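You operate a simulated robot arm through the tools that you are given. There is no shell and no other tool. Be economical: measure what you need, move in short steps, check, and stop when the job is done.

Carry out the task below with a simulated robot arm. There is one attempt and no reset: what you move stays moved.

Task
Make room on the top of the oak table for the yellow battery. At the end: the green bulb stands on top of the clear stopper; the yellow battery stands where the brown battery stood; the brown battery from the top of the oak table is on the top of the walnut table; the teal tin is on the top of the walnut table; whatever was shut is shut again. Leave all else as you found it, and nothing knocked over. Set down upright: brown battery.

Only the result counts: the job must be done as asked and must still hold three seconds after the hand-in. Knocking over, shifting, dropping, spilling or breaking anything else fails it. Lids that push on must go on centred and level and be pressed home; caps that screw on are set level and turned clockwise until they are tight.

Robot
A 6-joint arm with a two-finger parallel gripper, fixed in place. Base frame: the origin is at the foot of the arm, x ahead of it, y to its left, z up; the work surface is at about z = 700. Units: mm, degrees, N and s.
With the tool pointing down near the work surface it reaches from about 220 to 620 mm from the base axis. Its first joint turns from -66.0 to 66.0 degrees. Payload 2.7 kg.
Tool frame: the origin (TCP) lies between the finger pads and is the grasp point; the fingertips stand 23 mm ahead of it; z points along the fingers, y is the line along which they close. The gripper opens to 94 mm. The fingers are 38 mm wide and 10 mm thick; the gripper's body (54 by 96 mm) begins 39 mm behind the TCP.
Orientation is that of the tool frame in the base frame, as a unit quaternion [x, y, z, w]. With the fingers straight down and closing along the base's y, the tool's x points along the base's -x, its y along +y and its z along -z.

Tools
- The arm moves only by the tool play_rows. Its argument "commands" is a list of rows, each a list of 3 entries, a list of its own where there are three numbers: the turn, a rotation vector about the tool's x, y, z in units of 5 degrees (1.0 is 5 degrees), then the shift along the tool's x, y, z in units of 50 mm (1.0 is 50 mm), then the opening in per cent of the stroke, from 0 (shut) to 100 (fully open). In form: [[[rx, ry, rz], [tx, ty, tz], claw], ...]. A call has 1 to 10 rows; each row shifts and turns the commanded pose from where the row before left it, along the tool's axes as they then stand. A call with a number of a shift or a turn outside -1 to 1 is refused whole. A row lasts 0.2 s, in which the tool goes at most 50 mm and 8.6 degrees; a call with a longer step from one row to the next is refused whole, and so is a gripper value outside its range. A pose out of reach is approached as far as the arm can. The call stops where the force on the tool passes 40 N (or 10 N more than at its start, if that is more) or the arm is blocked; 0.2 s more then pass. The fingers move at their own pace (about 45 mm/s each) and stop on an object; they squeeze with about 31 N. The grip force told is the motor's: it shows also when the fingers shut on nothing. Time passes only in rows, and 0.2 s behind the last, so rows that do not move let the fingers close. The reply holds the time, the measured pose of the TCP, the force on the tool along the base axes, the opening and the grip force, in the units named above and with some noise, with the torque about the TCP (base axes, N m) and any sound that the robot's microphone picked up.
- Cameras (640 x 400 px; columns grow to the right, rows downward): "scene" is fixed at [74.1, -433.3, 1399.6]; the picture's right is [0.76, -0.64, 0.00], its down [-0.40, -0.47, -0.79] and it looks along [0.51, 0.60, -0.61] (base axes); focal length 330 px, centre (320, 200). "wrist" rides on the gripper at [86, 16, -75] in the tool frame; the picture's right is [-0.18, 0.98, 0.00], its down [-0.58, -0.11, -0.81] and it looks along [-0.79, -0.15, 0.59] (tool axes); focal length 243 px, centre (320, 200). There is no depth. A picture from a camera that has moved, and an enlarged one, comes with that camera's place and axes in the base frame and with its lens.
- grab_frame(camera): a new picture of that camera. It takes no simulated time.
- close_up(camera, box): a new picture of the part [left, top, right, bottom] of that camera's present view, enlarged. It takes no simulated time.
- sign_off(): hands the job in; it is judged then, once.

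Work in short steps. Places have to be worked out from the pictures, the camera data and where the tool is seen: move nearer, look again, correct. Check each grasp and each placing, and mend what went wrong. You have 120 turns and 76 pictures in all, those below and enlarged ones among them. Open the gripper and draw the arm clear of the work before you hand the job in, unless the task says otherwise; then end with one line.

The tools are called as name(argument=value, ...) on one line, values as JSON. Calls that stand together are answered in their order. play_rows: Moves the arm, as the interface text tells. Its arguments: {"type":"object","properties":{"commands":{"type":"array","items":{"type":"array"}}},"required":["commands"]} The other tools are called the same way: grab_frame (camera) takes a picture; close_up (camera, box) takes an enlarged picture of a part of a camera's view; sign_off () hands the job in.

At the start:

```text
time: 0.0
tcp_pos: [316.3, 134.0, 1080.6]
tool_rot: [-0.001, 1.0, 0.001, 0.001]
ft_force: [0.2, -0.1, 0.6]
wrist_torque: [-0.01, 0.05, 0.03]
grip_width: 94.1
gripper_force: 0.2
```

scene: 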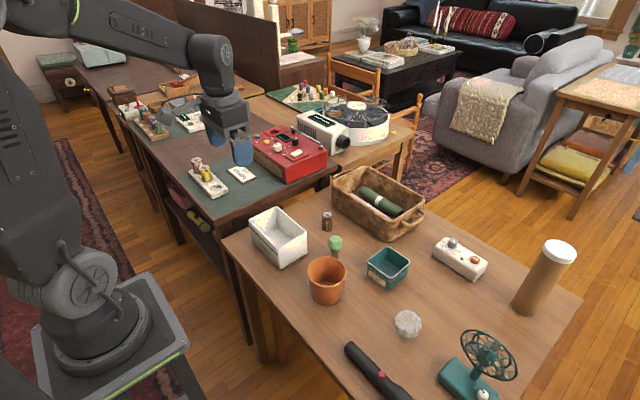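
wrist: 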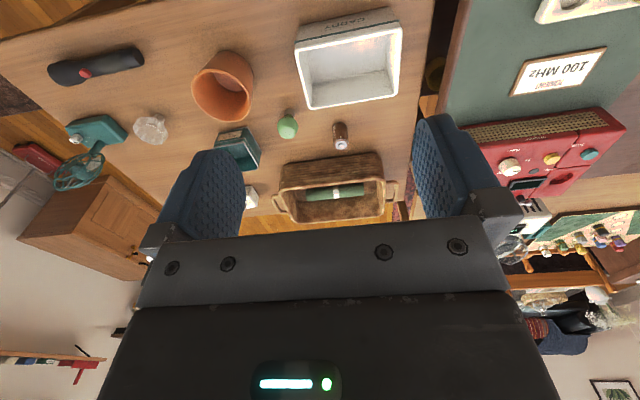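

I'll look closely at both tables first to identify objects.

close_up(camera="scene", box=[220, 160, 420, 340])

close_up(camera="scene", box=[100, 80, 340, 230])

close_up(camera="scene", box=[320, 210, 600, 400])

```text
2.22 times, centred on (320, 250) of scene
camera zoom: at [74.1, -433.3, 1399.6], right [0.76, -0.64, 0.0], down [-0.4, -0.47, -0.79], along [0.51, 0.6, -0.61], focal length 733 px, centre (320, 89)
```

zoom: 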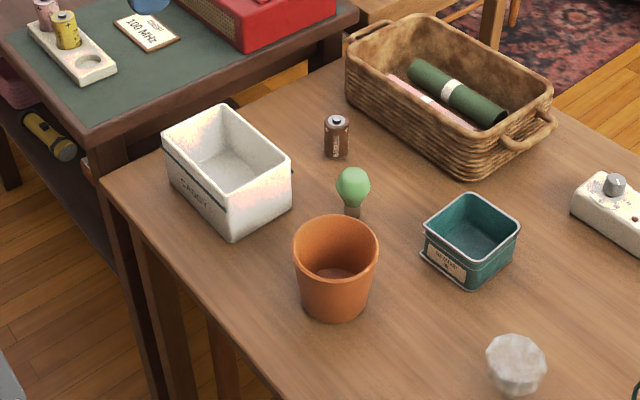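

```text
2.67 times, centred on (220, 155) of scene
camera zoom: at [74.1, -433.3, 1399.6], right [0.76, -0.64, 0.0], down [-0.4, -0.47, -0.79], along [0.51, 0.6, -0.61], focal length 880 px, centre (587, 320)
```

zoom: 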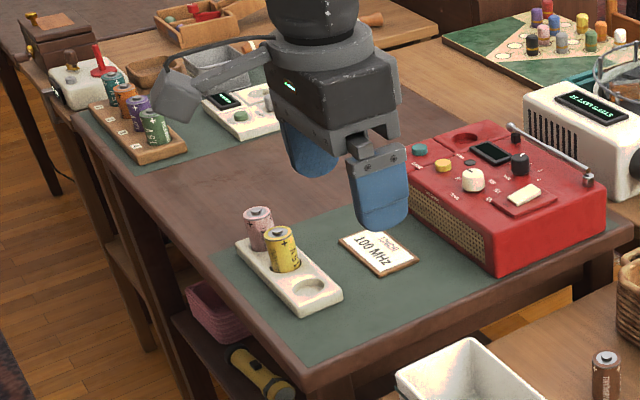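

```text
2.11 times, centred on (460, 305) of scene
camera zoom: at [74.1, -433.3, 1399.6], right [0.76, -0.64, 0.0], down [-0.4, -0.47, -0.79], along [0.51, 0.6, -0.61], focal length 694 px, centre (25, -21)
```

zoom: 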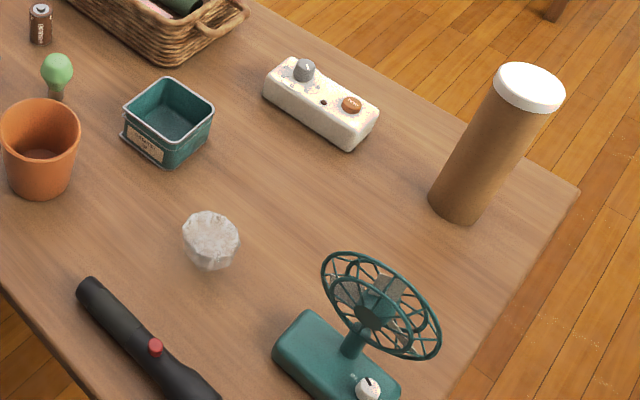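

The oak table (near) holds the bulb, brown battery, tin and stopper; the walnut table holds the yellow battery in a holder. I move above the bulb (about x 520, y 26) for a closer look.

play_rows(commands=[[[0, 0, 0], [-0.51, -0.27, 0.55], 100], [[0, 0, 0], [-0.51, -0.27, 0.55], 100], [[0, 0, 0], [-0.51, -0.27, 0.55], 100], [[0, 0, 0], [-0.51, -0.27, 0.55], 100], [[0, 0, 0], [-0.51, -0.27, 0.55], 100], [[0, 0, 0], [-0.51, -0.27, 0.55], 100], [[0, 0, 0], [-0.51, -0.27, 0.55], 100], [[0, 0, 0], [-0.51, -0.27, 0.55], 100], [[0, 0, 0], [0, 0, 0], 100]])

grab_frame(camera="wrist")

grab_frame(camera="scene")

```text
time: 2.0
tcp_pos: [523.4, 22.7, 859.3]
tool_rot: [-0.001, 1.0, 0.001, 0.001]
ft_force: [0.0, 0.2, -0.2]
wrist_torque: [-0.04, 0.0, 0.02]
grip_width: 94.1
gripper_force: 0.0
```

```text
70 pictures are left
camera wrist: at [434.9, 37.4, 933.9], right [0.18, 0.98, 0.0], down [0.58, -0.11, 0.81], along [0.79, -0.15, -0.59], focal length 243 px, centre (320, 200)
```

wrist: 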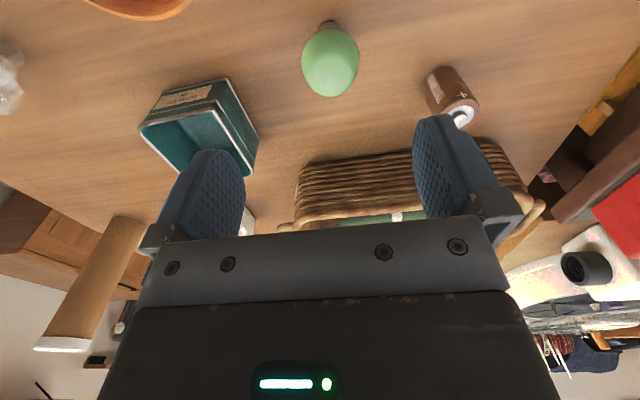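

```text
69 pictures are left
```

scene: 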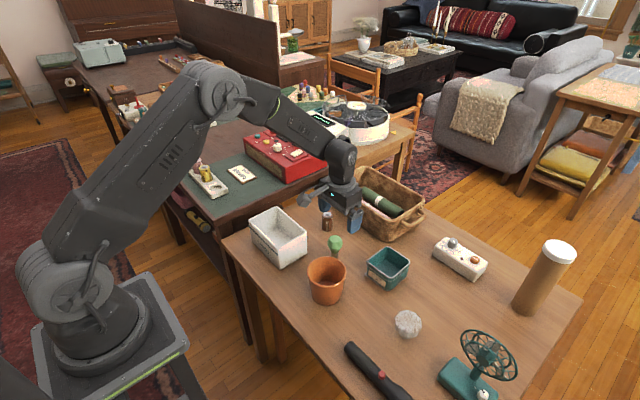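

Triangulating, bulb is at about x 520, y 29, with the globe centre at z≈744 and 43 mm wide. I descend onto it; nothing else is in the fingers' path.

play_rows(commands=[[[0, 0, 0], [0.035, 0.065, 0.4], 100], [[0, 0, 0], [0.035, 0.065, 0.4], 100], [[0, 0, 0], [0, 0, 0.4], 100], [[0, 0, 0], [0, 0, 0.2], 100], [[0, 0, 0], [0, 0, 0], 100]])

grab_frame(camera="wrist")

close_up(camera="scene", box=[270, 180, 430, 280])

```text
time: 3.2
tcp_pos: [515.8, 32.2, 793.0]
tool_rot: [-0.001, 1.0, 0.001, 0.001]
ft_force: [-0.4, 0.1, -0.2]
wrist_torque: [0.02, -0.01, 0.01]
grip_width: 93.7
gripper_force: 0.1
```

```text
68 pictures are left
camera wrist: at [428.7, 48.2, 866.7], right [0.18, 0.98, 0.0], down [0.58, -0.11, 0.81], along [0.79, -0.15, -0.59], focal length 243 px, centre (320, 200)
```

wrist: 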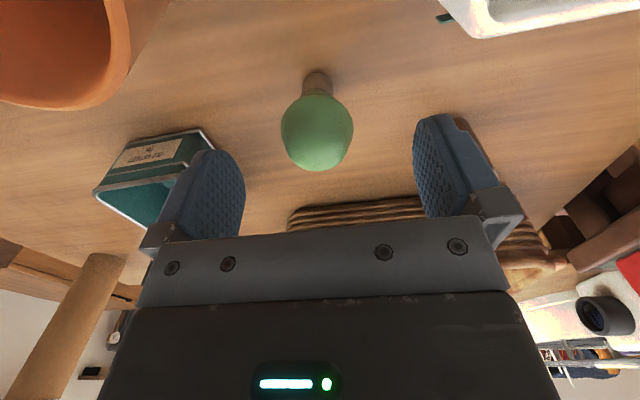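

```text
4.00 times, centred on (350, 230) of scene
camera zoom: at [74.1, -433.3, 1399.6], right [0.76, -0.64, 0.0], down [-0.4, -0.47, -0.79], along [0.51, 0.6, -0.61], focal length 1320 px, centre (200, 80)
```

zoom: 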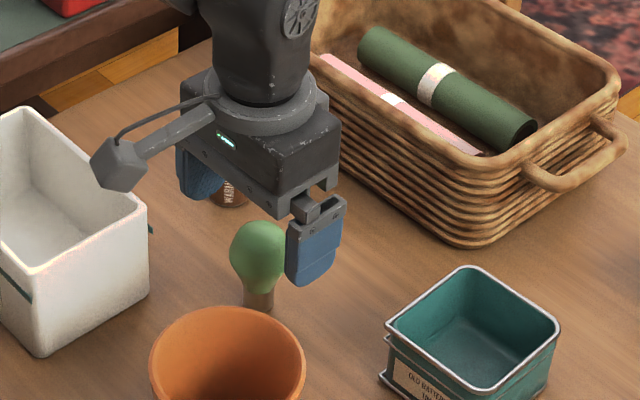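

Bulb centre now reads x≈522, y≈28.5; I shift by (+6, −3.5), go down 49 mm and close.

play_rows(commands=[[[0, 0, 0], [-0.12, -0.07, 0.3], 100], [[0, 0, 0], [0, 0, 0.38], 100], [[0, 0, 0], [0, 0, 0.3], 100], [[0, 0, 0], [0, 0, 0], 40], [[0, 0, 0], [0, 0, 0], 20], [[0, 0, 0], [0, 0, 0], 20], [[0, 0, 0], [0, 0, 0], 20]])

grab_frame(camera="wrist")

```text
time: 4.8
tcp_pos: [522.3, 29.0, 745.5]
tool_rot: [0.0, 1.0, 0.001, 0.001]
ft_force: [0.7, -0.4, 0.1]
wrist_torque: [0.01, -0.01, 0.0]
grip_width: 43.4
gripper_force: 30.8
```

```text
66 pictures are left
camera wrist: at [435.2, 45.5, 818.6], right [0.18, 0.98, 0.0], down [0.58, -0.11, 0.81], along [0.79, -0.15, -0.59], focal length 243 px, centre (320, 200)
```

wrist: 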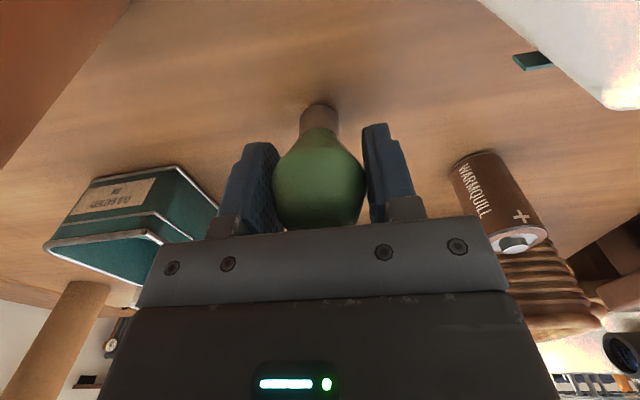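

Bulb gripped (43.4 mm, 31 N). Lift 110 mm and travel toward the stopper.

play_rows(commands=[[[0, 0, 0], [0, 0, -0.5], 20], [[0, 0, 0], [0, 0, -0.85], 20], [[0, 0, 0], [0, 0, -0.85], 20], [[0, 0, 0], [0.05, -0.9, 0], 20], [[0, 0, 0], [0.05, -0.9, 0], 20], [[0, 0, 0], [0.1, -0.9, 0], 20], [[0, 0, 0], [0.1, -0.9, 0], 20], [[0, 0, 0], [0.1, -0.9, 0], 20], [[0, 0, 0], [0.06, -0.94, 0], 20], [[0, 0, 0], [0, 0, 0], 20]])

grab_frame(camera="wrist")

close_up(camera="scene", box=[350, 250, 510, 350])

```text
time: 7.0
tcp_pos: [500.8, -244.0, 854.4]
tool_rot: [-0.002, 1.0, 0.001, -0.001]
ft_force: [0.2, -0.4, -0.8]
wrist_torque: [-0.01, -0.02, -0.04]
grip_width: 43.2
gripper_force: 30.6
```

```text
65 pictures are left
camera wrist: at [413.9, -228.7, 927.9], right [0.18, 0.98, 0.0], down [0.58, -0.11, 0.81], along [0.79, -0.15, -0.59], focal length 243 px, centre (320, 200)
```

wrist: 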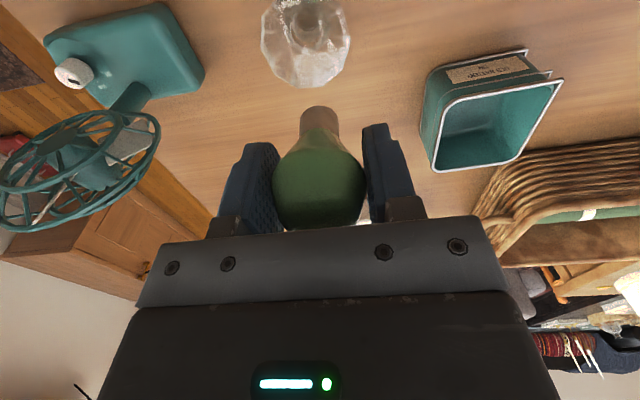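

```text
4.00 times, centred on (430, 300) of scene
camera zoom: at [74.0, -433.3, 1399.6], right [0.76, -0.64, 0.0], down [-0.4, -0.47, -0.79], along [0.51, 0.6, -0.61], focal length 1320 px, centre (-120, -200)
```

zoom: 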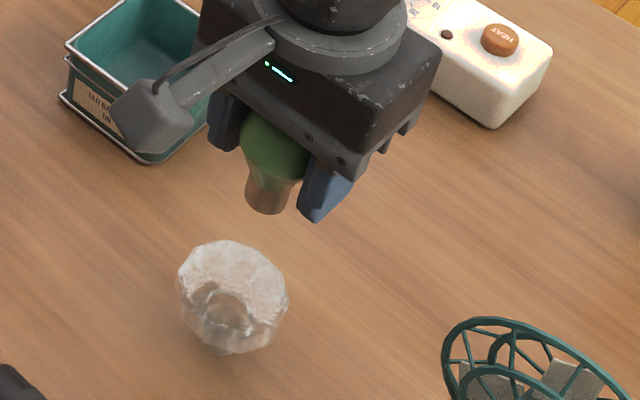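

The stopper partly leaves the wrist view; I back off 70 mm in x and look closer at its shape and height.

play_rows(commands=[[[0, 0, 0], [0.7, 0, 0], 20], [[0, 0, 0], [0.7, 0, 0], 20], [[0, 0, 0], [0, 0, 0], 20]])

close_up(camera="wrist", box=[220, 0, 420, 125])

close_up(camera="scene", box=[376, 300, 440, 340])

```text
time: 7.8
tcp_pos: [430.1, -244.0, 851.7]
tool_rot: [0.0, 1.0, 0.001, 0.001]
ft_force: [-0.1, -0.1, -0.4]
wrist_torque: [-0.01, -0.01, 0.03]
grip_width: 43.4
gripper_force: 31.1
```

```text
3.20 times, centred on (320, 62) of wrist
camera zoom: at [342.6, -228.4, 925.3], right [0.18, 0.98, 0.0], down [0.58, -0.11, 0.81], along [0.79, -0.15, -0.59], focal length 776 px, centre (320, 640)
```

zoom: 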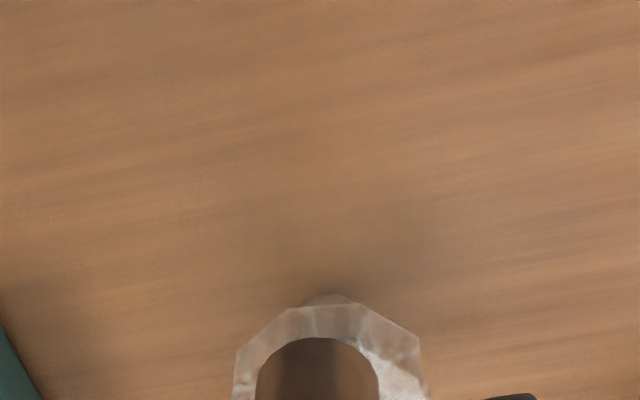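

```text
10.00 times, centred on (408, 320) of scene
camera zoom: at [74.0, -433.3, 1399.6], right [0.76, -0.64, 0.0], down [-0.4, -0.47, -0.79], along [0.51, 0.6, -0.61], focal length 3299 px, centre (-560, -1000)
```

zoom: 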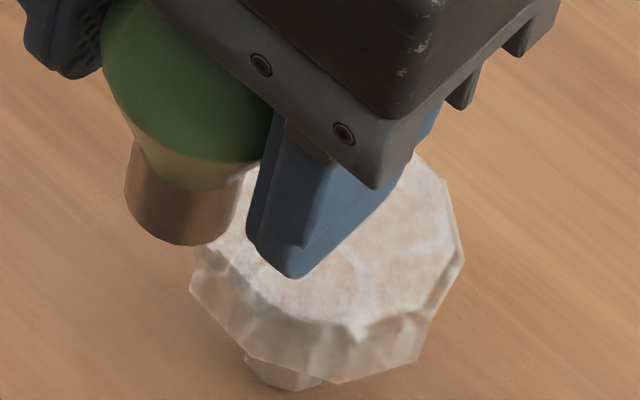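

Flat-topped faceted stopper on a stem. I shift sideways 90 mm so the bulb doesn't block the view.

play_rows(commands=[[[0, 0, 0], [0, 0.9, 0], 20], [[0, 0, 0], [0, 0.9, 0], 20], [[0, 0, 0], [0, 0, 0], 20]])

close_up(camera="wrist", box=[110, 50, 270, 150])

close_up(camera="scene", box=[376, 300, 440, 340])

```text
time: 8.6
tcp_pos: [431.1, -156.2, 850.9]
tool_rot: [0.001, 1.0, 0.002, 0.001]
ft_force: [0.1, -0.1, -0.1]
wrist_torque: [-0.01, 0.01, -0.02]
grip_width: 43.2
gripper_force: 30.5
```

```text
4.00 times, centred on (190, 100) of wrist
camera zoom: at [342.2, -140.0, 924.6], right [0.18, 0.98, 0.0], down [0.58, -0.11, 0.81], along [0.79, -0.15, -0.59], focal length 970 px, centre (840, 600)
```

zoom: 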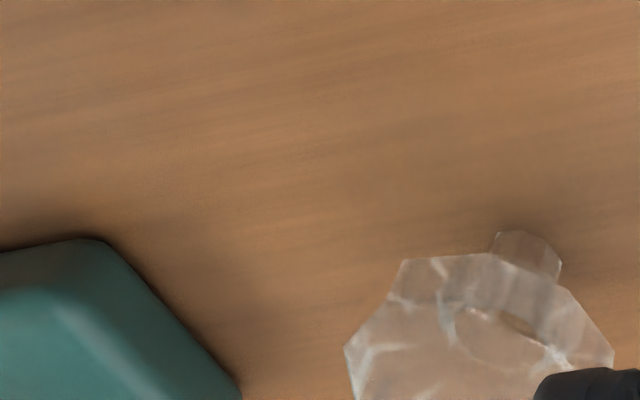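

```text
10.00 times, centred on (408, 320) of scene
camera zoom: at [74.1, -433.3, 1399.6], right [0.77, -0.64, 0.0], down [-0.4, -0.47, -0.79], along [0.51, 0.6, -0.61], focal length 3299 px, centre (-560, -1000)
```

zoom: 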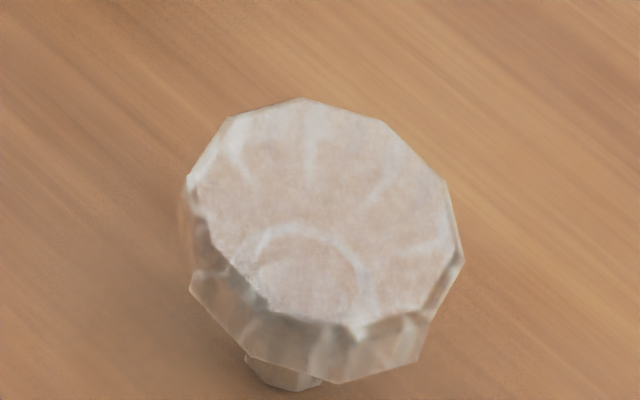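

Stopper axis ≈ (479, −250) with the top at z≈753. I move the bulb over it and come down to about 15 mm above, then check alignment.

play_rows(commands=[[[0, 0, 0], [-0.33, -0.627, 0], 20], [[0, 0, 0], [-0.33, -0.627, 0], 20], [[0, 0, 0], [-0.33, -0.627, 0], 20], [[0, 0, 0], [0, 0, 0.35], 20], [[0, 0, 0], [0, 0, 0.35], 20], [[0, 0, 0], [0, 0, 0], 20], [[0, 0, 0], [0, 0, 0], 20]])

grab_frame(camera="wrist")

close_up(camera="scene", box=[360, 270, 456, 330])

```text
time: 10.2
tcp_pos: [480.2, -246.1, 815.0]
tool_rot: [-0.001, 1.0, 0.001, 0.001]
ft_force: [0.7, -0.2, 0.1]
wrist_torque: [-0.01, 0.01, 0.01]
grip_width: 43.3
gripper_force: 31.0
```

```text
59 pictures are left
camera wrist: at [391.8, -230.9, 888.9], right [0.18, 0.98, 0.0], down [0.58, -0.11, 0.81], along [0.79, -0.15, -0.59], focal length 243 px, centre (320, 200)
```

wrist: 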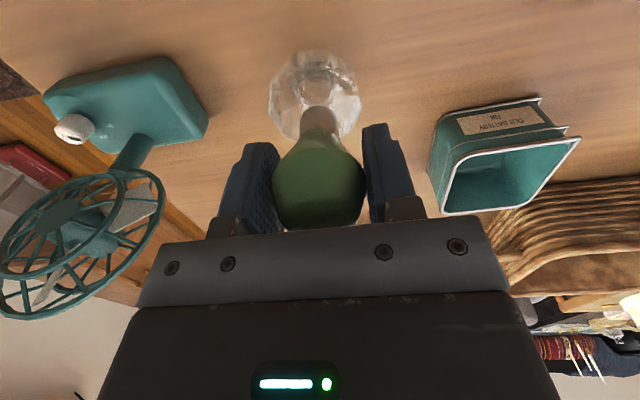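

```text
6.67 times, centred on (408, 300) of scene
camera zoom: at [74.1, -433.3, 1399.6], right [0.76, -0.64, 0.0], down [-0.4, -0.47, -0.79], along [0.51, 0.6, -0.61], focal length 2199 px, centre (-267, -467)
```

zoom: 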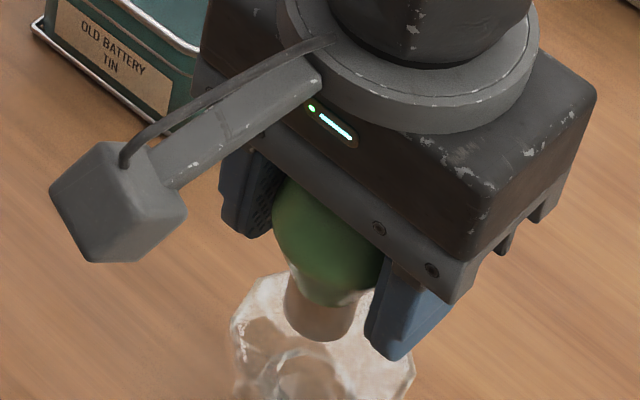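

Bulb base lines up in x; the stopper centre is about 3 mm further to −y. I correct and descend in small steps watching the force.

play_rows(commands=[[[0, 0, 0], [0.02, -0.06, 0], 20], [[0, 0, 0], [0, 0, 0.1], 20], [[0, 0, 0], [0, 0, 0.1], 20], [[0, 0, 0], [0, 0, 0], 20], [[0, 0, 0], [0, 0, 0], 20]])

close_up(camera="scene", box=[376, 300, 440, 340])

close_up(camera="wrist", box=[240, 30, 400, 130])

```text
time: 11.4
tcp_pos: [479.0, -250.3, 806.3]
tool_rot: [-0.001, 1.0, 0.001, 0.001]
ft_force: [0.3, 0.5, -0.3]
wrist_torque: [0.01, 0.01, 0.02]
grip_width: 43.3
gripper_force: 31.3
```

```text
10.00 times, centred on (408, 320) of scene
camera zoom: at [74.1, -433.3, 1399.6], right [0.76, -0.64, 0.0], down [-0.4, -0.47, -0.79], along [0.51, 0.6, -0.61], focal length 3299 px, centre (-560, -1000)
```

zoom: 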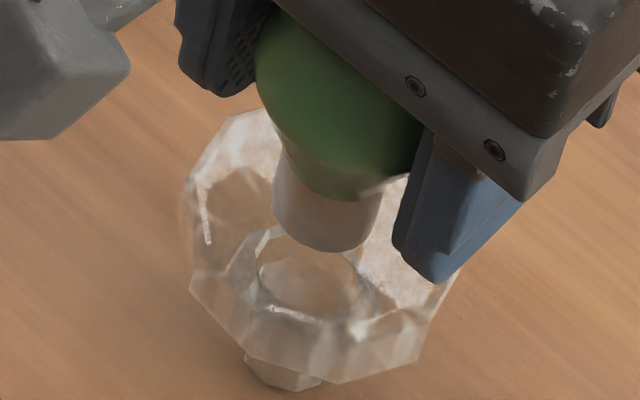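

```text
4.00 times, centred on (320, 80) of wrist
camera zoom: at [391.0, -234.9, 880.0], right [0.18, 0.98, 0.0], down [0.58, -0.11, 0.81], along [0.79, -0.15, -0.59], focal length 970 px, centre (320, 680)
```

zoom: 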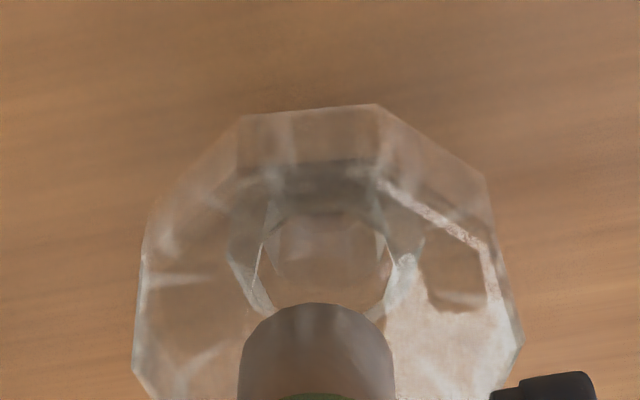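

The two views bracket the stopper centre about 2 mm further in +x/+y; I shift (+2,+2) and descend 5 mm, checking for contact.

play_rows(commands=[[[0, 0, 0], [-0.04, 0.04, 0], 20], [[0, 0, 0], [0, 0, 0.05], 20], [[0, 0, 0], [0, 0, 0.05], 20], [[0, 0, 0], [0, 0, 0], 20], [[0, 0, 0], [0, 0, 0], 20]])

close_up(camera="scene", box=[376, 300, 440, 340])

close_up(camera="wrist", box=[240, 30, 400, 130])

```text
time: 12.6
tcp_pos: [480.8, -249.2, 803.9]
tool_rot: [0.0, 1.0, 0.0, 0.001]
ft_force: [0.7, 0.6, 1.6]
wrist_torque: [0.01, 0.0, 0.01]
grip_width: 43.1
gripper_force: 31.2
```

```text
10.00 times, centred on (408, 320) of scene
camera zoom: at [74.1, -433.3, 1399.6], right [0.76, -0.64, 0.0], down [-0.4, -0.47, -0.79], along [0.51, 0.6, -0.61], focal length 3299 px, centre (-560, -1000)
```

zoom: 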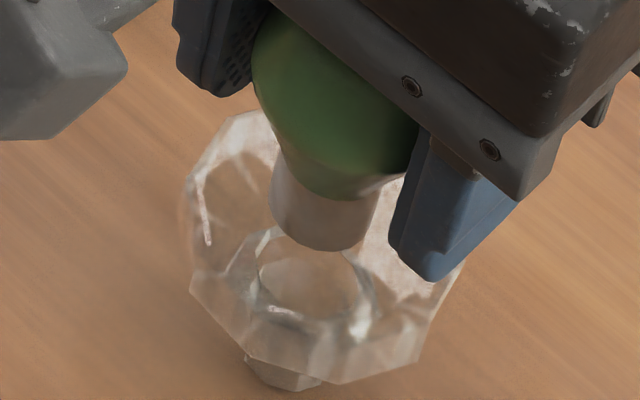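

```text
4.00 times, centred on (320, 80) of wrist
camera zoom: at [392.8, -233.4, 876.6], right [0.18, 0.98, 0.0], down [0.58, -0.11, 0.81], along [0.79, -0.15, -0.59], focal length 970 px, centre (320, 680)
```

zoom: 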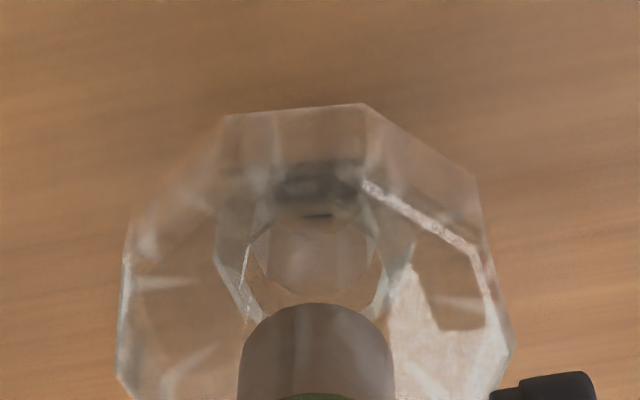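

Force has risen to 1.6 N and the bulb base appears at the stopper's top centre: likely first contact. Nudge 1.5 mm down to confirm.

play_rows(commands=[[[0, 0, 0], [0, 0, 0.03], 20], [[0, 0, 0], [0, 0, 0], 20], [[0, 0, 0], [0, 0, 0], 20]])

close_up(camera="scene", box=[376, 300, 440, 340])

```text
time: 13.4
tcp_pos: [481.8, -249.9, 803.1]
tool_rot: [-0.001, 1.0, 0.0, 0.002]
ft_force: [-0.7, 0.3, 17.4]
wrist_torque: [0.09, 0.09, -0.01]
grip_width: 43.1
gripper_force: 30.9
```

```text
10.00 times, centred on (408, 320) of scene
camera zoom: at [73.8, -433.1, 1399.7], right [0.76, -0.64, 0.0], down [-0.39, -0.47, -0.79], along [0.51, 0.6, -0.61], focal length 3299 px, centre (-560, -1000)
```

zoom: 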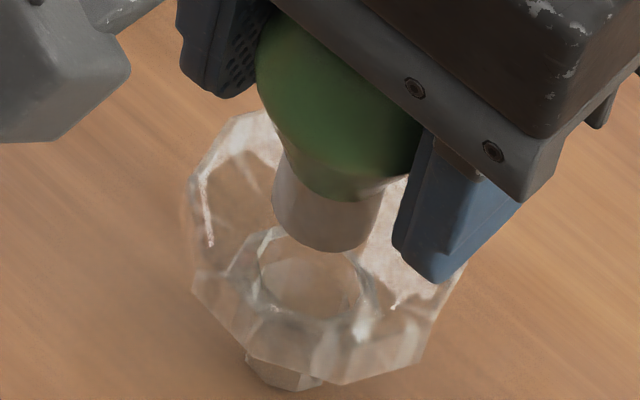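

Firm contact (17 N) and the base is centred to ~1 mm. I ease off 1 mm, then open and look.

play_rows(commands=[[[0, 0, 0], [0, 0, -0.02], 20], [[0, 0, 0], [0, 0, 0], 35], [[0, 0, 0], [0, 0, 0], 60], [[0, 0, 0], [0, 0, 0], 70], [[0, 0, 0], [0, 0, 0], 70], [[0, 0, 0], [0, 0, 0], 70]])

grab_frame(camera="wrist")

```text
time: 14.8
tcp_pos: [479.6, -249.2, 802.0]
tool_rot: [-0.001, 1.0, 0.0, 0.002]
ft_force: [-0.5, 0.0, 0.9]
wrist_torque: [-0.02, -0.04, 0.0]
grip_width: 65.8
gripper_force: 0.2
```

```text
52 pictures are left
camera wrist: at [392.9, -233.4, 876.1], right [0.18, 0.98, 0.0], down [0.58, -0.11, 0.81], along [0.79, -0.15, -0.59], focal length 243 px, centre (320, 200)
```

wrist: 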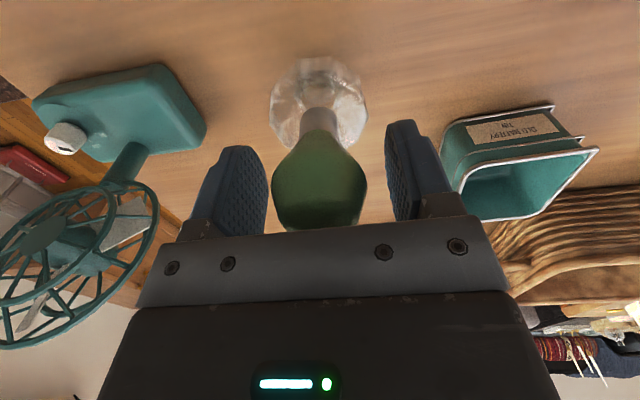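

The bulb stands free. I raise the gripper straight up and check.

play_rows(commands=[[[0, 0, 0], [0, 0, -0.3], 70], [[0, 0, 0], [0, 0, -0.7], 70], [[0, 0, 0], [0, 0, -0.8], 70], [[0, 0, 0], [0, 0, -0.4], 100], [[0, 0, 0], [-0.4, 0.6, 0], 100], [[0, 0, 0], [-0.4, 0.7, 0], 100], [[0, 0, 0], [0, 0.4, 0], 100], [[0, 0, 0], [0, 0, 0], 100]])

grab_frame(camera="scene")

grab_frame(camera="wrist")

```text
time: 16.6
tcp_pos: [522.5, -162.0, 914.2]
tool_rot: [0.0, 1.0, 0.002, 0.001]
ft_force: [0.2, 1.1, -0.5]
wrist_torque: [-0.01, 0.01, 0.0]
grip_width: 94.0
gripper_force: 0.1
```

```text
51 pictures are left
```

scene: 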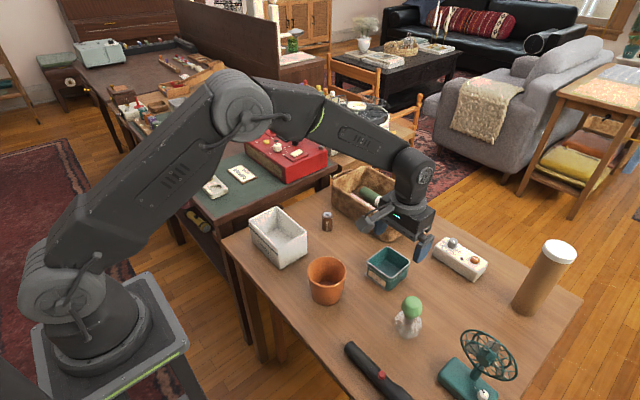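

```text
50 pictures are left
camera wrist: at [434.6, -146.9, 987.6], right [0.18, 0.98, 0.0], down [0.58, -0.11, 0.81], along [0.79, -0.15, -0.59], focal length 243 px, centre (320, 200)
```

wrist: 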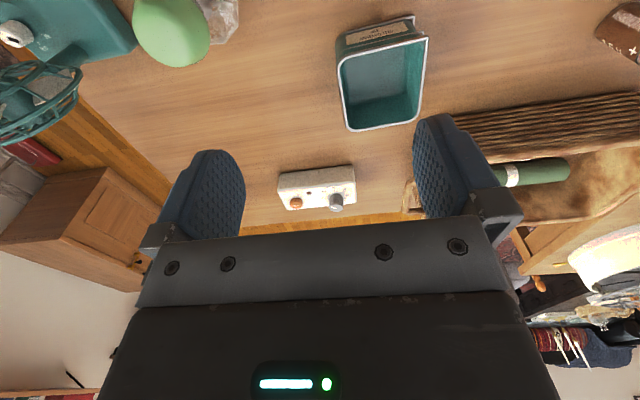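

Bulb stands on the stopper. Next the brown battery: I move over to around (560, 120) at height to measure it.

play_rows(commands=[[[0, 0, 0], [-0.1, 0.94, 0], 100], [[0, 0, 0], [-0.1, 0.94, 0], 100], [[0, 0, 0], [-0.1, 0.94, 0], 100], [[0, 0, 0], [-0.1, 0.94, 0], 100], [[0, 0, 0], [-0.1, 0.94, 0], 100], [[0, 0, 0], [-0.1, 0.94, 0], 100], [[0, 0, 0], [0, 0, 0.7], 100], [[0, 0, 0], [0, 0, 0.7], 100], [[0, 0, 0], [0, 0, 0], 100]])

grab_frame(camera="wrist")

```text
time: 18.6
tcp_pos: [547.9, 117.0, 843.0]
tool_rot: [0.0, 1.0, 0.001, 0.0]
ft_force: [0.7, -0.1, -0.7]
wrist_torque: [-0.01, 0.02, 0.03]
grip_width: 93.9
gripper_force: 0.1
```

```text
49 pictures are left
camera wrist: at [460.2, 133.0, 916.6], right [0.18, 0.98, 0.0], down [0.58, -0.11, 0.81], along [0.79, -0.15, -0.59], focal length 243 px, centre (320, 200)
```

wrist: 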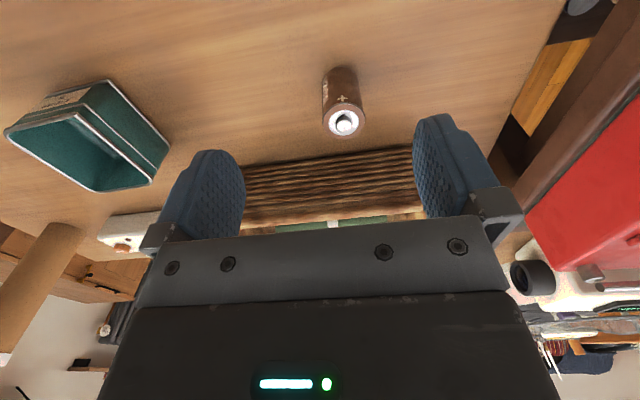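

Battery ≈ (580, 129.5), ~33 mm wide, top z≈750. I align above it at z≈790 and check before descending.

play_rows(commands=[[[0, 0, 0], [-0.32, 0.12, 0.25], 100], [[0, 0, 0], [-0.32, 0.13, 0.4], 100], [[0, 0, 0], [0, 0, 0.4], 100], [[0, 0, 0], [0, 0, 0], 100], [[0, 0, 0], [0, 0, 0], 100]])

grab_frame(camera="wrist")

```text
time: 19.8
tcp_pos: [584.4, 130.4, 791.8]
tool_rot: [-0.001, 1.0, 0.001, 0.001]
ft_force: [0.4, -0.4, -0.2]
wrist_torque: [-0.01, 0.0, 0.0]
grip_width: 94.0
gripper_force: 0.1
```

```text
48 pictures are left
camera wrist: at [496.2, 146.4, 864.1], right [0.18, 0.98, 0.0], down [0.58, -0.11, 0.81], along [0.79, -0.15, -0.59], focal length 243 px, centre (320, 200)
```

wrist: 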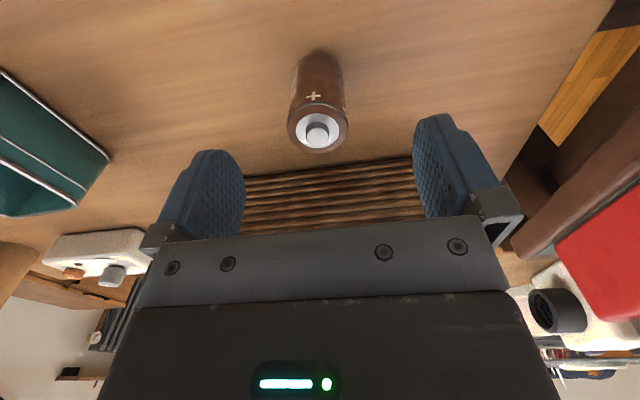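

Aligned within 2–3 mm. Descend to z≈735 and grip.

play_rows(commands=[[[0, 0, 0], [0.05, -0.02, 0.4], 100], [[0, 0, 0], [0, 0, 0.4], 100], [[0, 0, 0], [0, 0, 0.33], 100], [[0, 0, 0], [0, 0, 0], 60], [[0, 0, 0], [0, 0, 0], 15], [[0, 0, 0], [0, 0, 0], 15], [[0, 0, 0], [0, 0, 0], 15], [[0, 0, 0], [0, 0, 0], 15]])

close_up(camera="scene", box=[280, 170, 440, 270])

grab_frame(camera="wrist")

```text
time: 21.6
tcp_pos: [582.6, 131.4, 735.2]
tool_rot: [-0.001, 1.0, 0.0, 0.001]
ft_force: [0.7, 0.1, 0.2]
wrist_torque: [-0.02, 0.03, -0.01]
grip_width: 32.3
gripper_force: 31.0
```

```text
4.00 times, centred on (360, 220) of scene
camera zoom: at [74.1, -433.3, 1399.6], right [0.76, -0.64, 0.0], down [-0.4, -0.47, -0.79], along [0.51, 0.6, -0.61], focal length 1320 px, centre (160, 120)
```

zoom: 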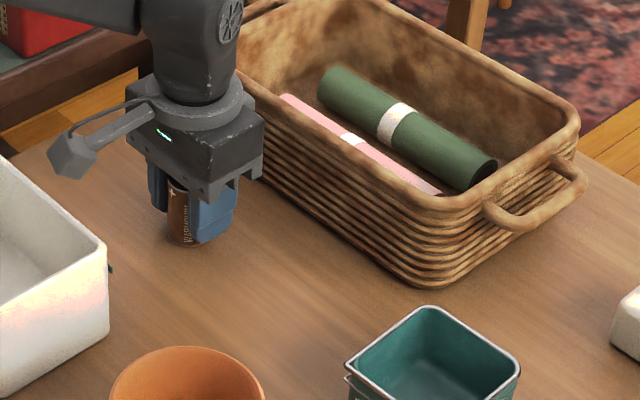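

```text
46 pictures are left
camera wrist: at [494.6, 146.2, 808.6], right [0.18, 0.98, 0.0], down [0.58, -0.11, 0.81], along [0.79, -0.15, -0.59], focal length 243 px, centre (320, 200)
```

wrist: 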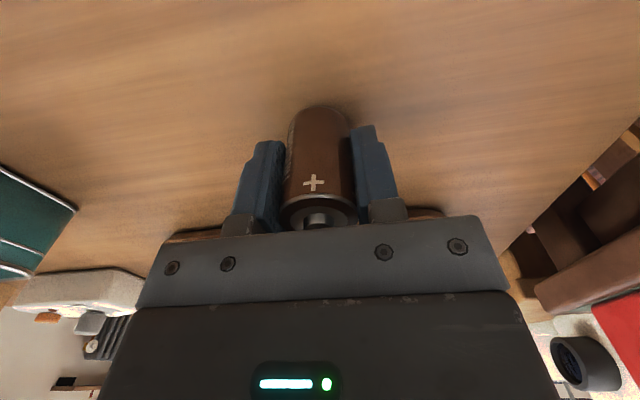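

Gripped (32.3 mm). Spot noted: TCP ≈ (581.5, 130). Lift 120 mm and carry to above the walnut table's free front strip near (455, 380).

play_rows(commands=[[[0, 0, 0], [0, 0, -0.6], 15], [[0, 0, 0], [0, 0, -0.9], 15], [[0, 0, 0], [0, 0, -0.9], 15], [[0, 0, 0], [0.423, 0.833, 0], 15], [[0, 0, 0], [0.423, 0.833, 0], 15], [[0, 0, 0], [0.423, 0.833, 0], 15], [[0, 0, 0], [0.423, 0.833, 0], 15], [[0, 0, 0], [0.423, 0.833, 0], 15], [[0, 0, 0], [0.423, 0.833, 0], 15], [[0, 0, 0], [0, 0, 0], 15]])

grab_frame(camera="wrist")

close_up(camera="scene", box=[160, 100, 352, 220])

```text
time: 23.8
tcp_pos: [452.5, 378.9, 853.8]
tool_rot: [0.0, 1.0, 0.001, 0.001]
ft_force: [0.4, -0.7, -1.0]
wrist_torque: [-0.02, -0.03, -0.03]
grip_width: 32.3
gripper_force: 31.0
```

```text
45 pictures are left
camera wrist: at [365.7, 395.0, 927.1], right [0.18, 0.98, 0.0], down [0.58, -0.11, 0.81], along [0.79, -0.15, -0.59], focal length 243 px, centre (320, 200)
```

wrist: 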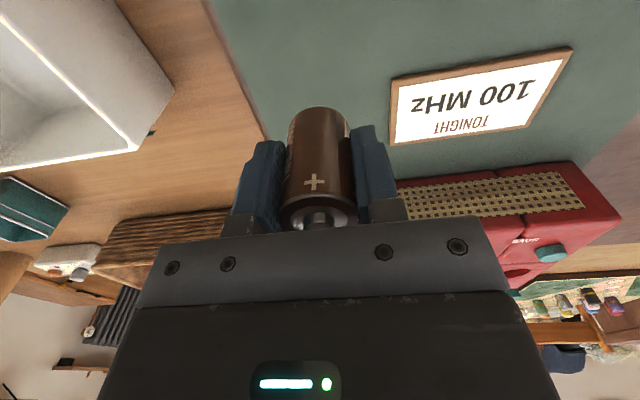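

```text
3.33 times, centred on (256, 160) of scene
camera zoom: at [74.1, -433.3, 1399.6], right [0.77, -0.64, 0.0], down [-0.4, -0.47, -0.79], along [0.51, 0.6, -0.61], focal length 1100 px, centre (533, 333)
```

zoom: 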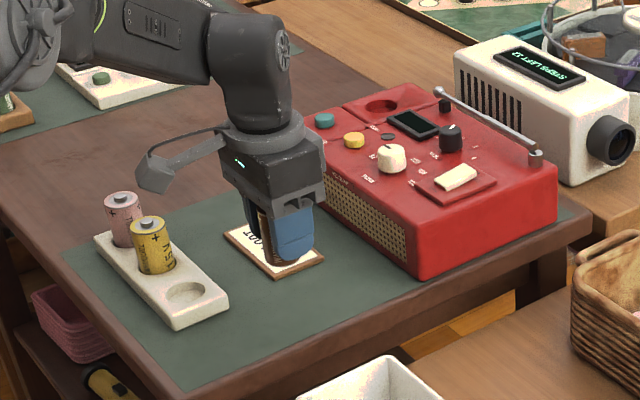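

Walnut top is roughly z≈750, its front edge y≈320 and the card starts at y≈429, so (452, 372) is free. Descend to about 12 mm above expected contact.

play_rows(commands=[[[0, 0, 0], [0, -0.14, 0.3], 15], [[0, 0, 0], [0, 0, 0.4], 15], [[0, 0, 0], [0, 0, 0.3], 15], [[0, 0, 0], [0, 0, 0.1], 15], [[0, 0, 0], [0, 0, 0], 15], [[0, 0, 0], [0, 0, 0], 15]])

close_up(camera="scene", box=[200, 130, 296, 190])

```text
time: 25.2
tcp_pos: [453.6, 371.5, 800.8]
tool_rot: [0.0, 1.0, 0.001, 0.001]
ft_force: [0.0, 0.2, -0.5]
wrist_torque: [0.03, 0.0, -0.02]
grip_width: 32.4
gripper_force: 31.5
```

```text
6.67 times, centred on (248, 160) of scene
camera zoom: at [74.1, -433.3, 1399.6], right [0.76, -0.64, 0.0], down [-0.4, -0.47, -0.79], along [0.51, 0.6, -0.61], focal length 2199 px, centre (800, 467)
```

zoom: 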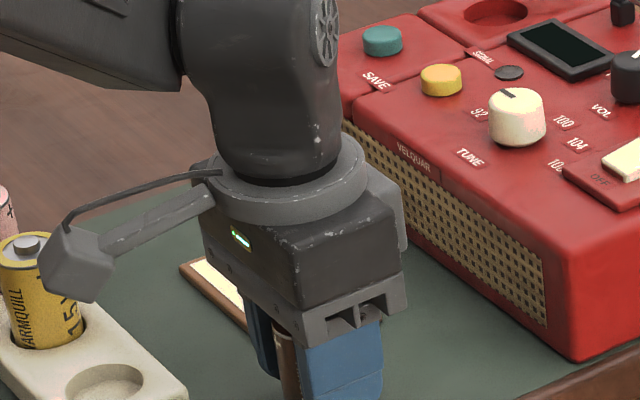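

No contact yet. I continue down in small steps, watching the force.

play_rows(commands=[[[0, 0, 0], [0, 0, 0.08], 15], [[0, 0, 0], [0, 0, 0.08], 15], [[0, 0, 0], [0, 0, 0.04], 15], [[0, 0, 0], [0, 0, 0], 15]])

close_up(camera="scene", box=[200, 150, 296, 210])

```text
time: 26.2
tcp_pos: [453.7, 372.6, 793.6]
tool_rot: [0.0, 1.0, 0.002, 0.004]
ft_force: [2.3, -2.3, 26.7]
wrist_torque: [-0.23, -0.02, 0.1]
grip_width: 32.5
gripper_force: 31.2
```

```text
6.67 times, centred on (248, 180) of scene
camera zoom: at [73.7, -433.7, 1399.5], right [0.76, -0.64, 0.0], down [-0.39, -0.47, -0.79], along [0.51, 0.6, -0.61], focal length 2199 px, centre (800, 333)
```

zoom: 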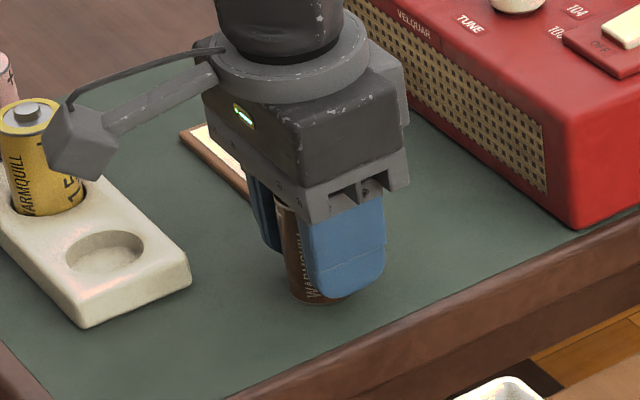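

Contact at z≈794, so walnut top ≈ 760. I relieve ~3 mm of pressing and open to ~60 mm.

play_rows(commands=[[[0, 0, 0], [0, 0, -0.03], 15], [[0, 0, 0], [0, 0, 0], 15], [[0, 0, 0], [0, 0, 0], 15]])

```text
time: 27.0
tcp_pos: [455.1, 373.2, 793.8]
tool_rot: [0.0, 1.0, 0.002, 0.003]
ft_force: [8.3, 0.5, 18.4]
wrist_torque: [-0.07, -0.34, 0.06]
grip_width: 32.4
gripper_force: 30.4
```

play_rows(commands=[[[0, 0, 0], [0, 0, -0.035], 15], [[0, 0, 0], [0, 0, 0], 15], [[0, 0, 0], [0, 0, 0], 15]])

```text
time: 27.8
tcp_pos: [454.6, 373.0, 793.3]
tool_rot: [0.0, 1.0, 0.0, 0.0]
ft_force: [4.4, 1.9, 10.6]
wrist_torque: [0.05, -0.29, 0.03]
grip_width: 32.4
gripper_force: 31.0
```

Still 10 N; ease another 1.5 mm, then open.

play_rows(commands=[[[0, 0, 0], [0, 0, -0.025], 15], [[0, 0, 0], [0, 0, 0], 15], [[0, 0, 0], [0, 0, 0], 15], [[0, 0, 0], [0, 0, 0], 25], [[0, 0, 0], [0, 0, 0], 40], [[0, 0, 0], [0, 0, 0], 60], [[0, 0, 0], [0, 0, 0], 60]])

close_up(camera="scene", box=[200, 150, 296, 210])

```text
time: 29.4
tcp_pos: [453.9, 373.3, 794.0]
tool_rot: [-0.001, 1.0, 0.0, 0.0]
ft_force: [-0.5, -0.4, -0.4]
wrist_torque: [0.0, 0.01, 0.01]
grip_width: 56.3
gripper_force: 0.0
```

```text
6.67 times, centred on (248, 180) of scene
camera zoom: at [74.1, -433.3, 1399.6], right [0.76, -0.64, 0.0], down [-0.4, -0.47, -0.79], along [0.51, 0.6, -0.61], focal length 2199 px, centre (800, 333)
```

zoom: 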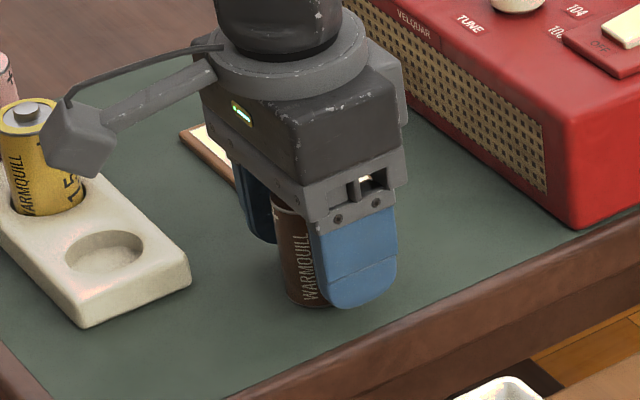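

Battery stands upright, released. Rise 110 mm and begin yawing the tool (fingers must close across the holder, along base x).

play_rows(commands=[[[0, 0, 0], [0, 0, -0.3], 60], [[0, 0, 0], [0, 0, -0.6], 60], [[0, 0, 0], [0, 0, -0.7], 60], [[0, 0, 0], [0, 0, -0.6], 60], [[0, 0, 0], [0.7, 0.2, 0], 60], [[0, 0, 0], [0.7, 0.2, 0], 60], [[0, 0, -1], [0, 0, 0], 100], [[0, 0, -1], [0, 0, 0], 100], [[0, 0, -1], [0, 0, 0], 100], [[0, 0, -1], [0, 0, 0], 100]])

play_rows(commands=[[[0, 0, -1], [0, 0, 0], 100], [[0, 0, -1], [0, 0, 0], 100], [[0, 0, -1], [0, 0, 0], 100], [[0, 0, -1], [0, 0, 0], 100], [[0, 0, -1], [0, 0, 0], 100], [[0, 0, -1], [0, 0, 0], 100], [[0, 0, -1], [0, 0, 0], 100], [[0, 0, -1], [0, 0, 0], 100], [[0, 0, -1], [0, 0, 0], 100], [[0, 0, -1], [0, 0, 0], 100]])

```text
time: 31.6
tcp_pos: [383.2, 392.5, 905.5]
tool_rot: [-0.175, 0.985, -0.001, 0.0]
ft_force: [0.0, 0.3, -0.3]
wrist_torque: [0.02, 0.0, 0.01]
grip_width: 93.9
gripper_force: 0.0
```

```text
time: 33.8
tcp_pos: [383.1, 393.6, 902.2]
tool_rot: [-0.575, 0.818, 0.0, 0.001]
ft_force: [-0.6, -0.2, -0.6]
wrist_torque: [0.03, -0.02, 0.01]
grip_width: 93.9
gripper_force: 0.0
```

play_rows(commands=[[[0, 0, -1], [0, 0, 0], 100], [[0, 0, -1], [0, 0, 0], 100], [[0, 0, -1], [0, 0, 0], 100], [[0, 0, -1], [0, 0, 0], 100], [[0, 0, 0], [0, 0, 0], 100]])

grab_frame(camera="wrist")

grab_frame(camera="scene")

```text
time: 35.0
tcp_pos: [383.4, 392.0, 902.6]
tool_rot: [0.707, -0.707, 0.0, -0.001]
ft_force: [0.5, 0.3, 0.2]
wrist_torque: [0.01, 0.02, 0.0]
grip_width: 93.7
gripper_force: 0.2
```

```text
40 pictures are left
camera wrist: at [366.0, 305.4, 976.0], right [-0.98, 0.18, 0.0], down [0.11, 0.58, 0.81], along [0.15, 0.79, -0.59], focal length 243 px, centre (320, 200)
```

wrist: 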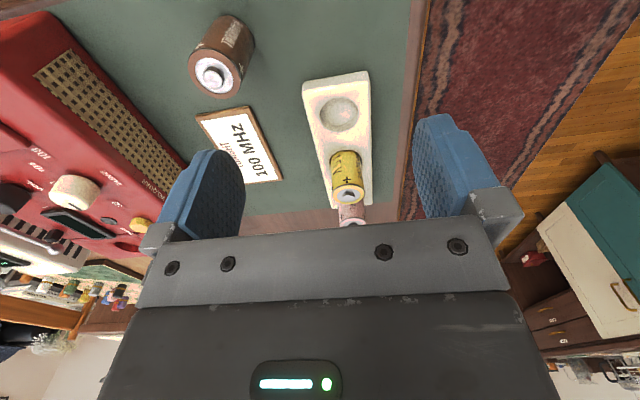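

```text
39 pictures are left
```

scene: 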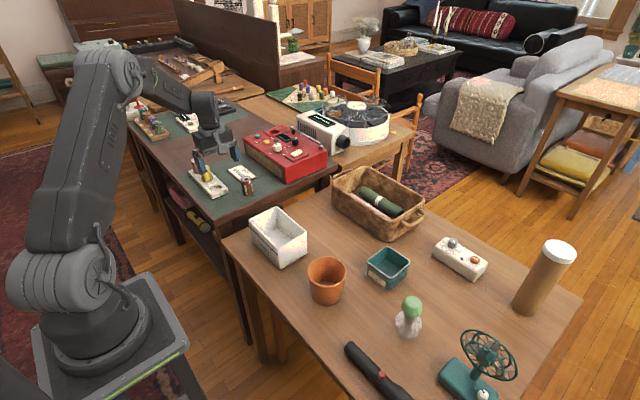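

Yellow battery ≈ (376, 511), top z≈818; holder runs along y. I move over it at z≈880 and re-check reach and alignment.

play_rows(commands=[[[0, 0, 0], [-0.79, 0.047, 0.15], 100], [[0, 0, 0], [-0.79, 0.047, 0.15], 100], [[0, 0, 0], [-0.79, 0.047, 0.15], 100], [[0, 0, 0], [0, 0, 0], 100], [[0, 0, 0], [0, 0, 0], 100]])

grab_frame(camera="wrist")

```text
time: 36.2
tcp_pos: [377.8, 508.8, 881.7]
tool_rot: [-0.707, 0.707, 0.0, 0.0]
ft_force: [0.4, 0.7, 0.2]
wrist_torque: [0.01, 0.03, -0.01]
grip_width: 93.8
gripper_force: 0.1
```

```text
38 pictures are left
camera wrist: at [359.5, 422.5, 955.0], right [-0.98, 0.18, 0.0], down [0.11, 0.58, 0.81], along [0.15, 0.79, -0.59], focal length 243 px, centre (320, 200)
```

wrist: 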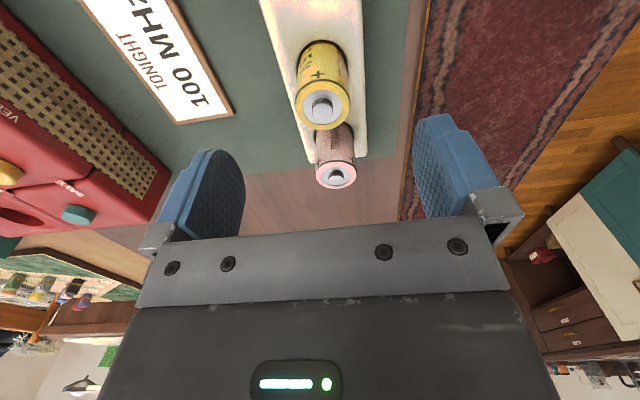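

Centre reads (374.5, 509.5); shift −3 mm in x and descend to z≈805, with reach being verified from the pose.

play_rows(commands=[[[0, 0, 0], [0, 0.06, 0.4], 100], [[0, 0, 0], [0, 0, 0.4], 100], [[0, 0, 0], [0, 0, 0.4], 100], [[0, 0, 0], [0, 0, 0.3], 100], [[0, 0, 0], [0, 0, 0], 100], [[0, 0, 0], [0, 0, 0], 100]])

grab_frame(camera="wrist")

close_up(camera="scene", box=[160, 130, 272, 200])

```text
time: 37.6
tcp_pos: [373.7, 511.3, 807.6]
tool_rot: [0.708, -0.707, 0.0, -0.002]
ft_force: [0.3, 0.3, 0.8]
wrist_torque: [0.05, 0.02, 0.01]
grip_width: 93.6
gripper_force: 0.1
```

```text
37 pictures are left
camera wrist: at [355.4, 424.0, 879.7], right [-0.98, 0.18, 0.0], down [0.11, 0.58, 0.81], along [0.15, 0.79, -0.59], focal length 243 px, centre (320, 200)
```

wrist: 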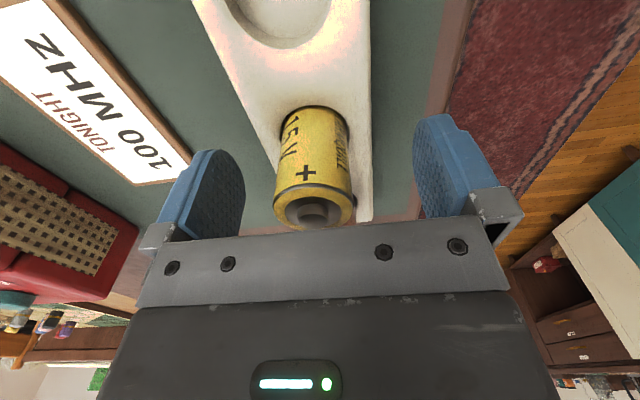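

```text
5.71 times, centred on (216, 165) of scene
camera zoom: at [74.1, -433.3, 1399.6], right [0.76, -0.64, 0.0], down [-0.4, -0.47, -0.79], along [0.51, 0.6, -0.61], focal length 1885 px, centre (914, 400)
```

zoom: 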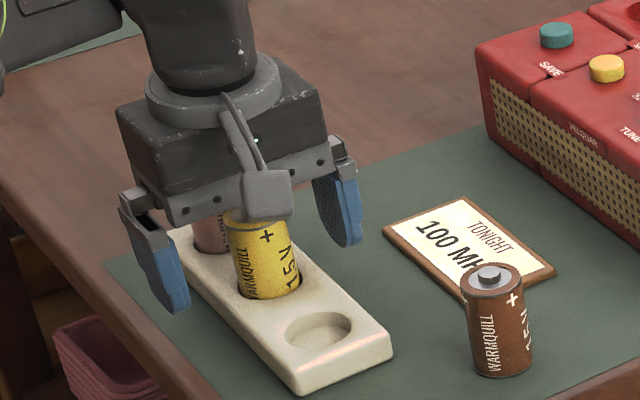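

Well centred, clear of the pink battery. Lower 4 mm more and close.

play_rows(commands=[[[0, 0, 0], [0, 0, 0.08], 100], [[0, 0, 0], [0, 0, 0], 60], [[0, 0, 0], [0, 0, 0], 40], [[0, 0, 0], [0, 0, 0], 30], [[0, 0, 0], [0, 0, 0], 15], [[0, 0, 0], [0, 0, 0], 15], [[0, 0, 0], [0, 0, 0], 15]])

```text
time: 39.2
tcp_pos: [374.8, 510.3, 802.1]
tool_rot: [0.707, -0.707, 0.001, -0.004]
ft_force: [23.3, 5.6, -10.9]
wrist_torque: [0.6, -1.13, 0.11]
grip_width: 59.7
gripper_force: 45.3
```

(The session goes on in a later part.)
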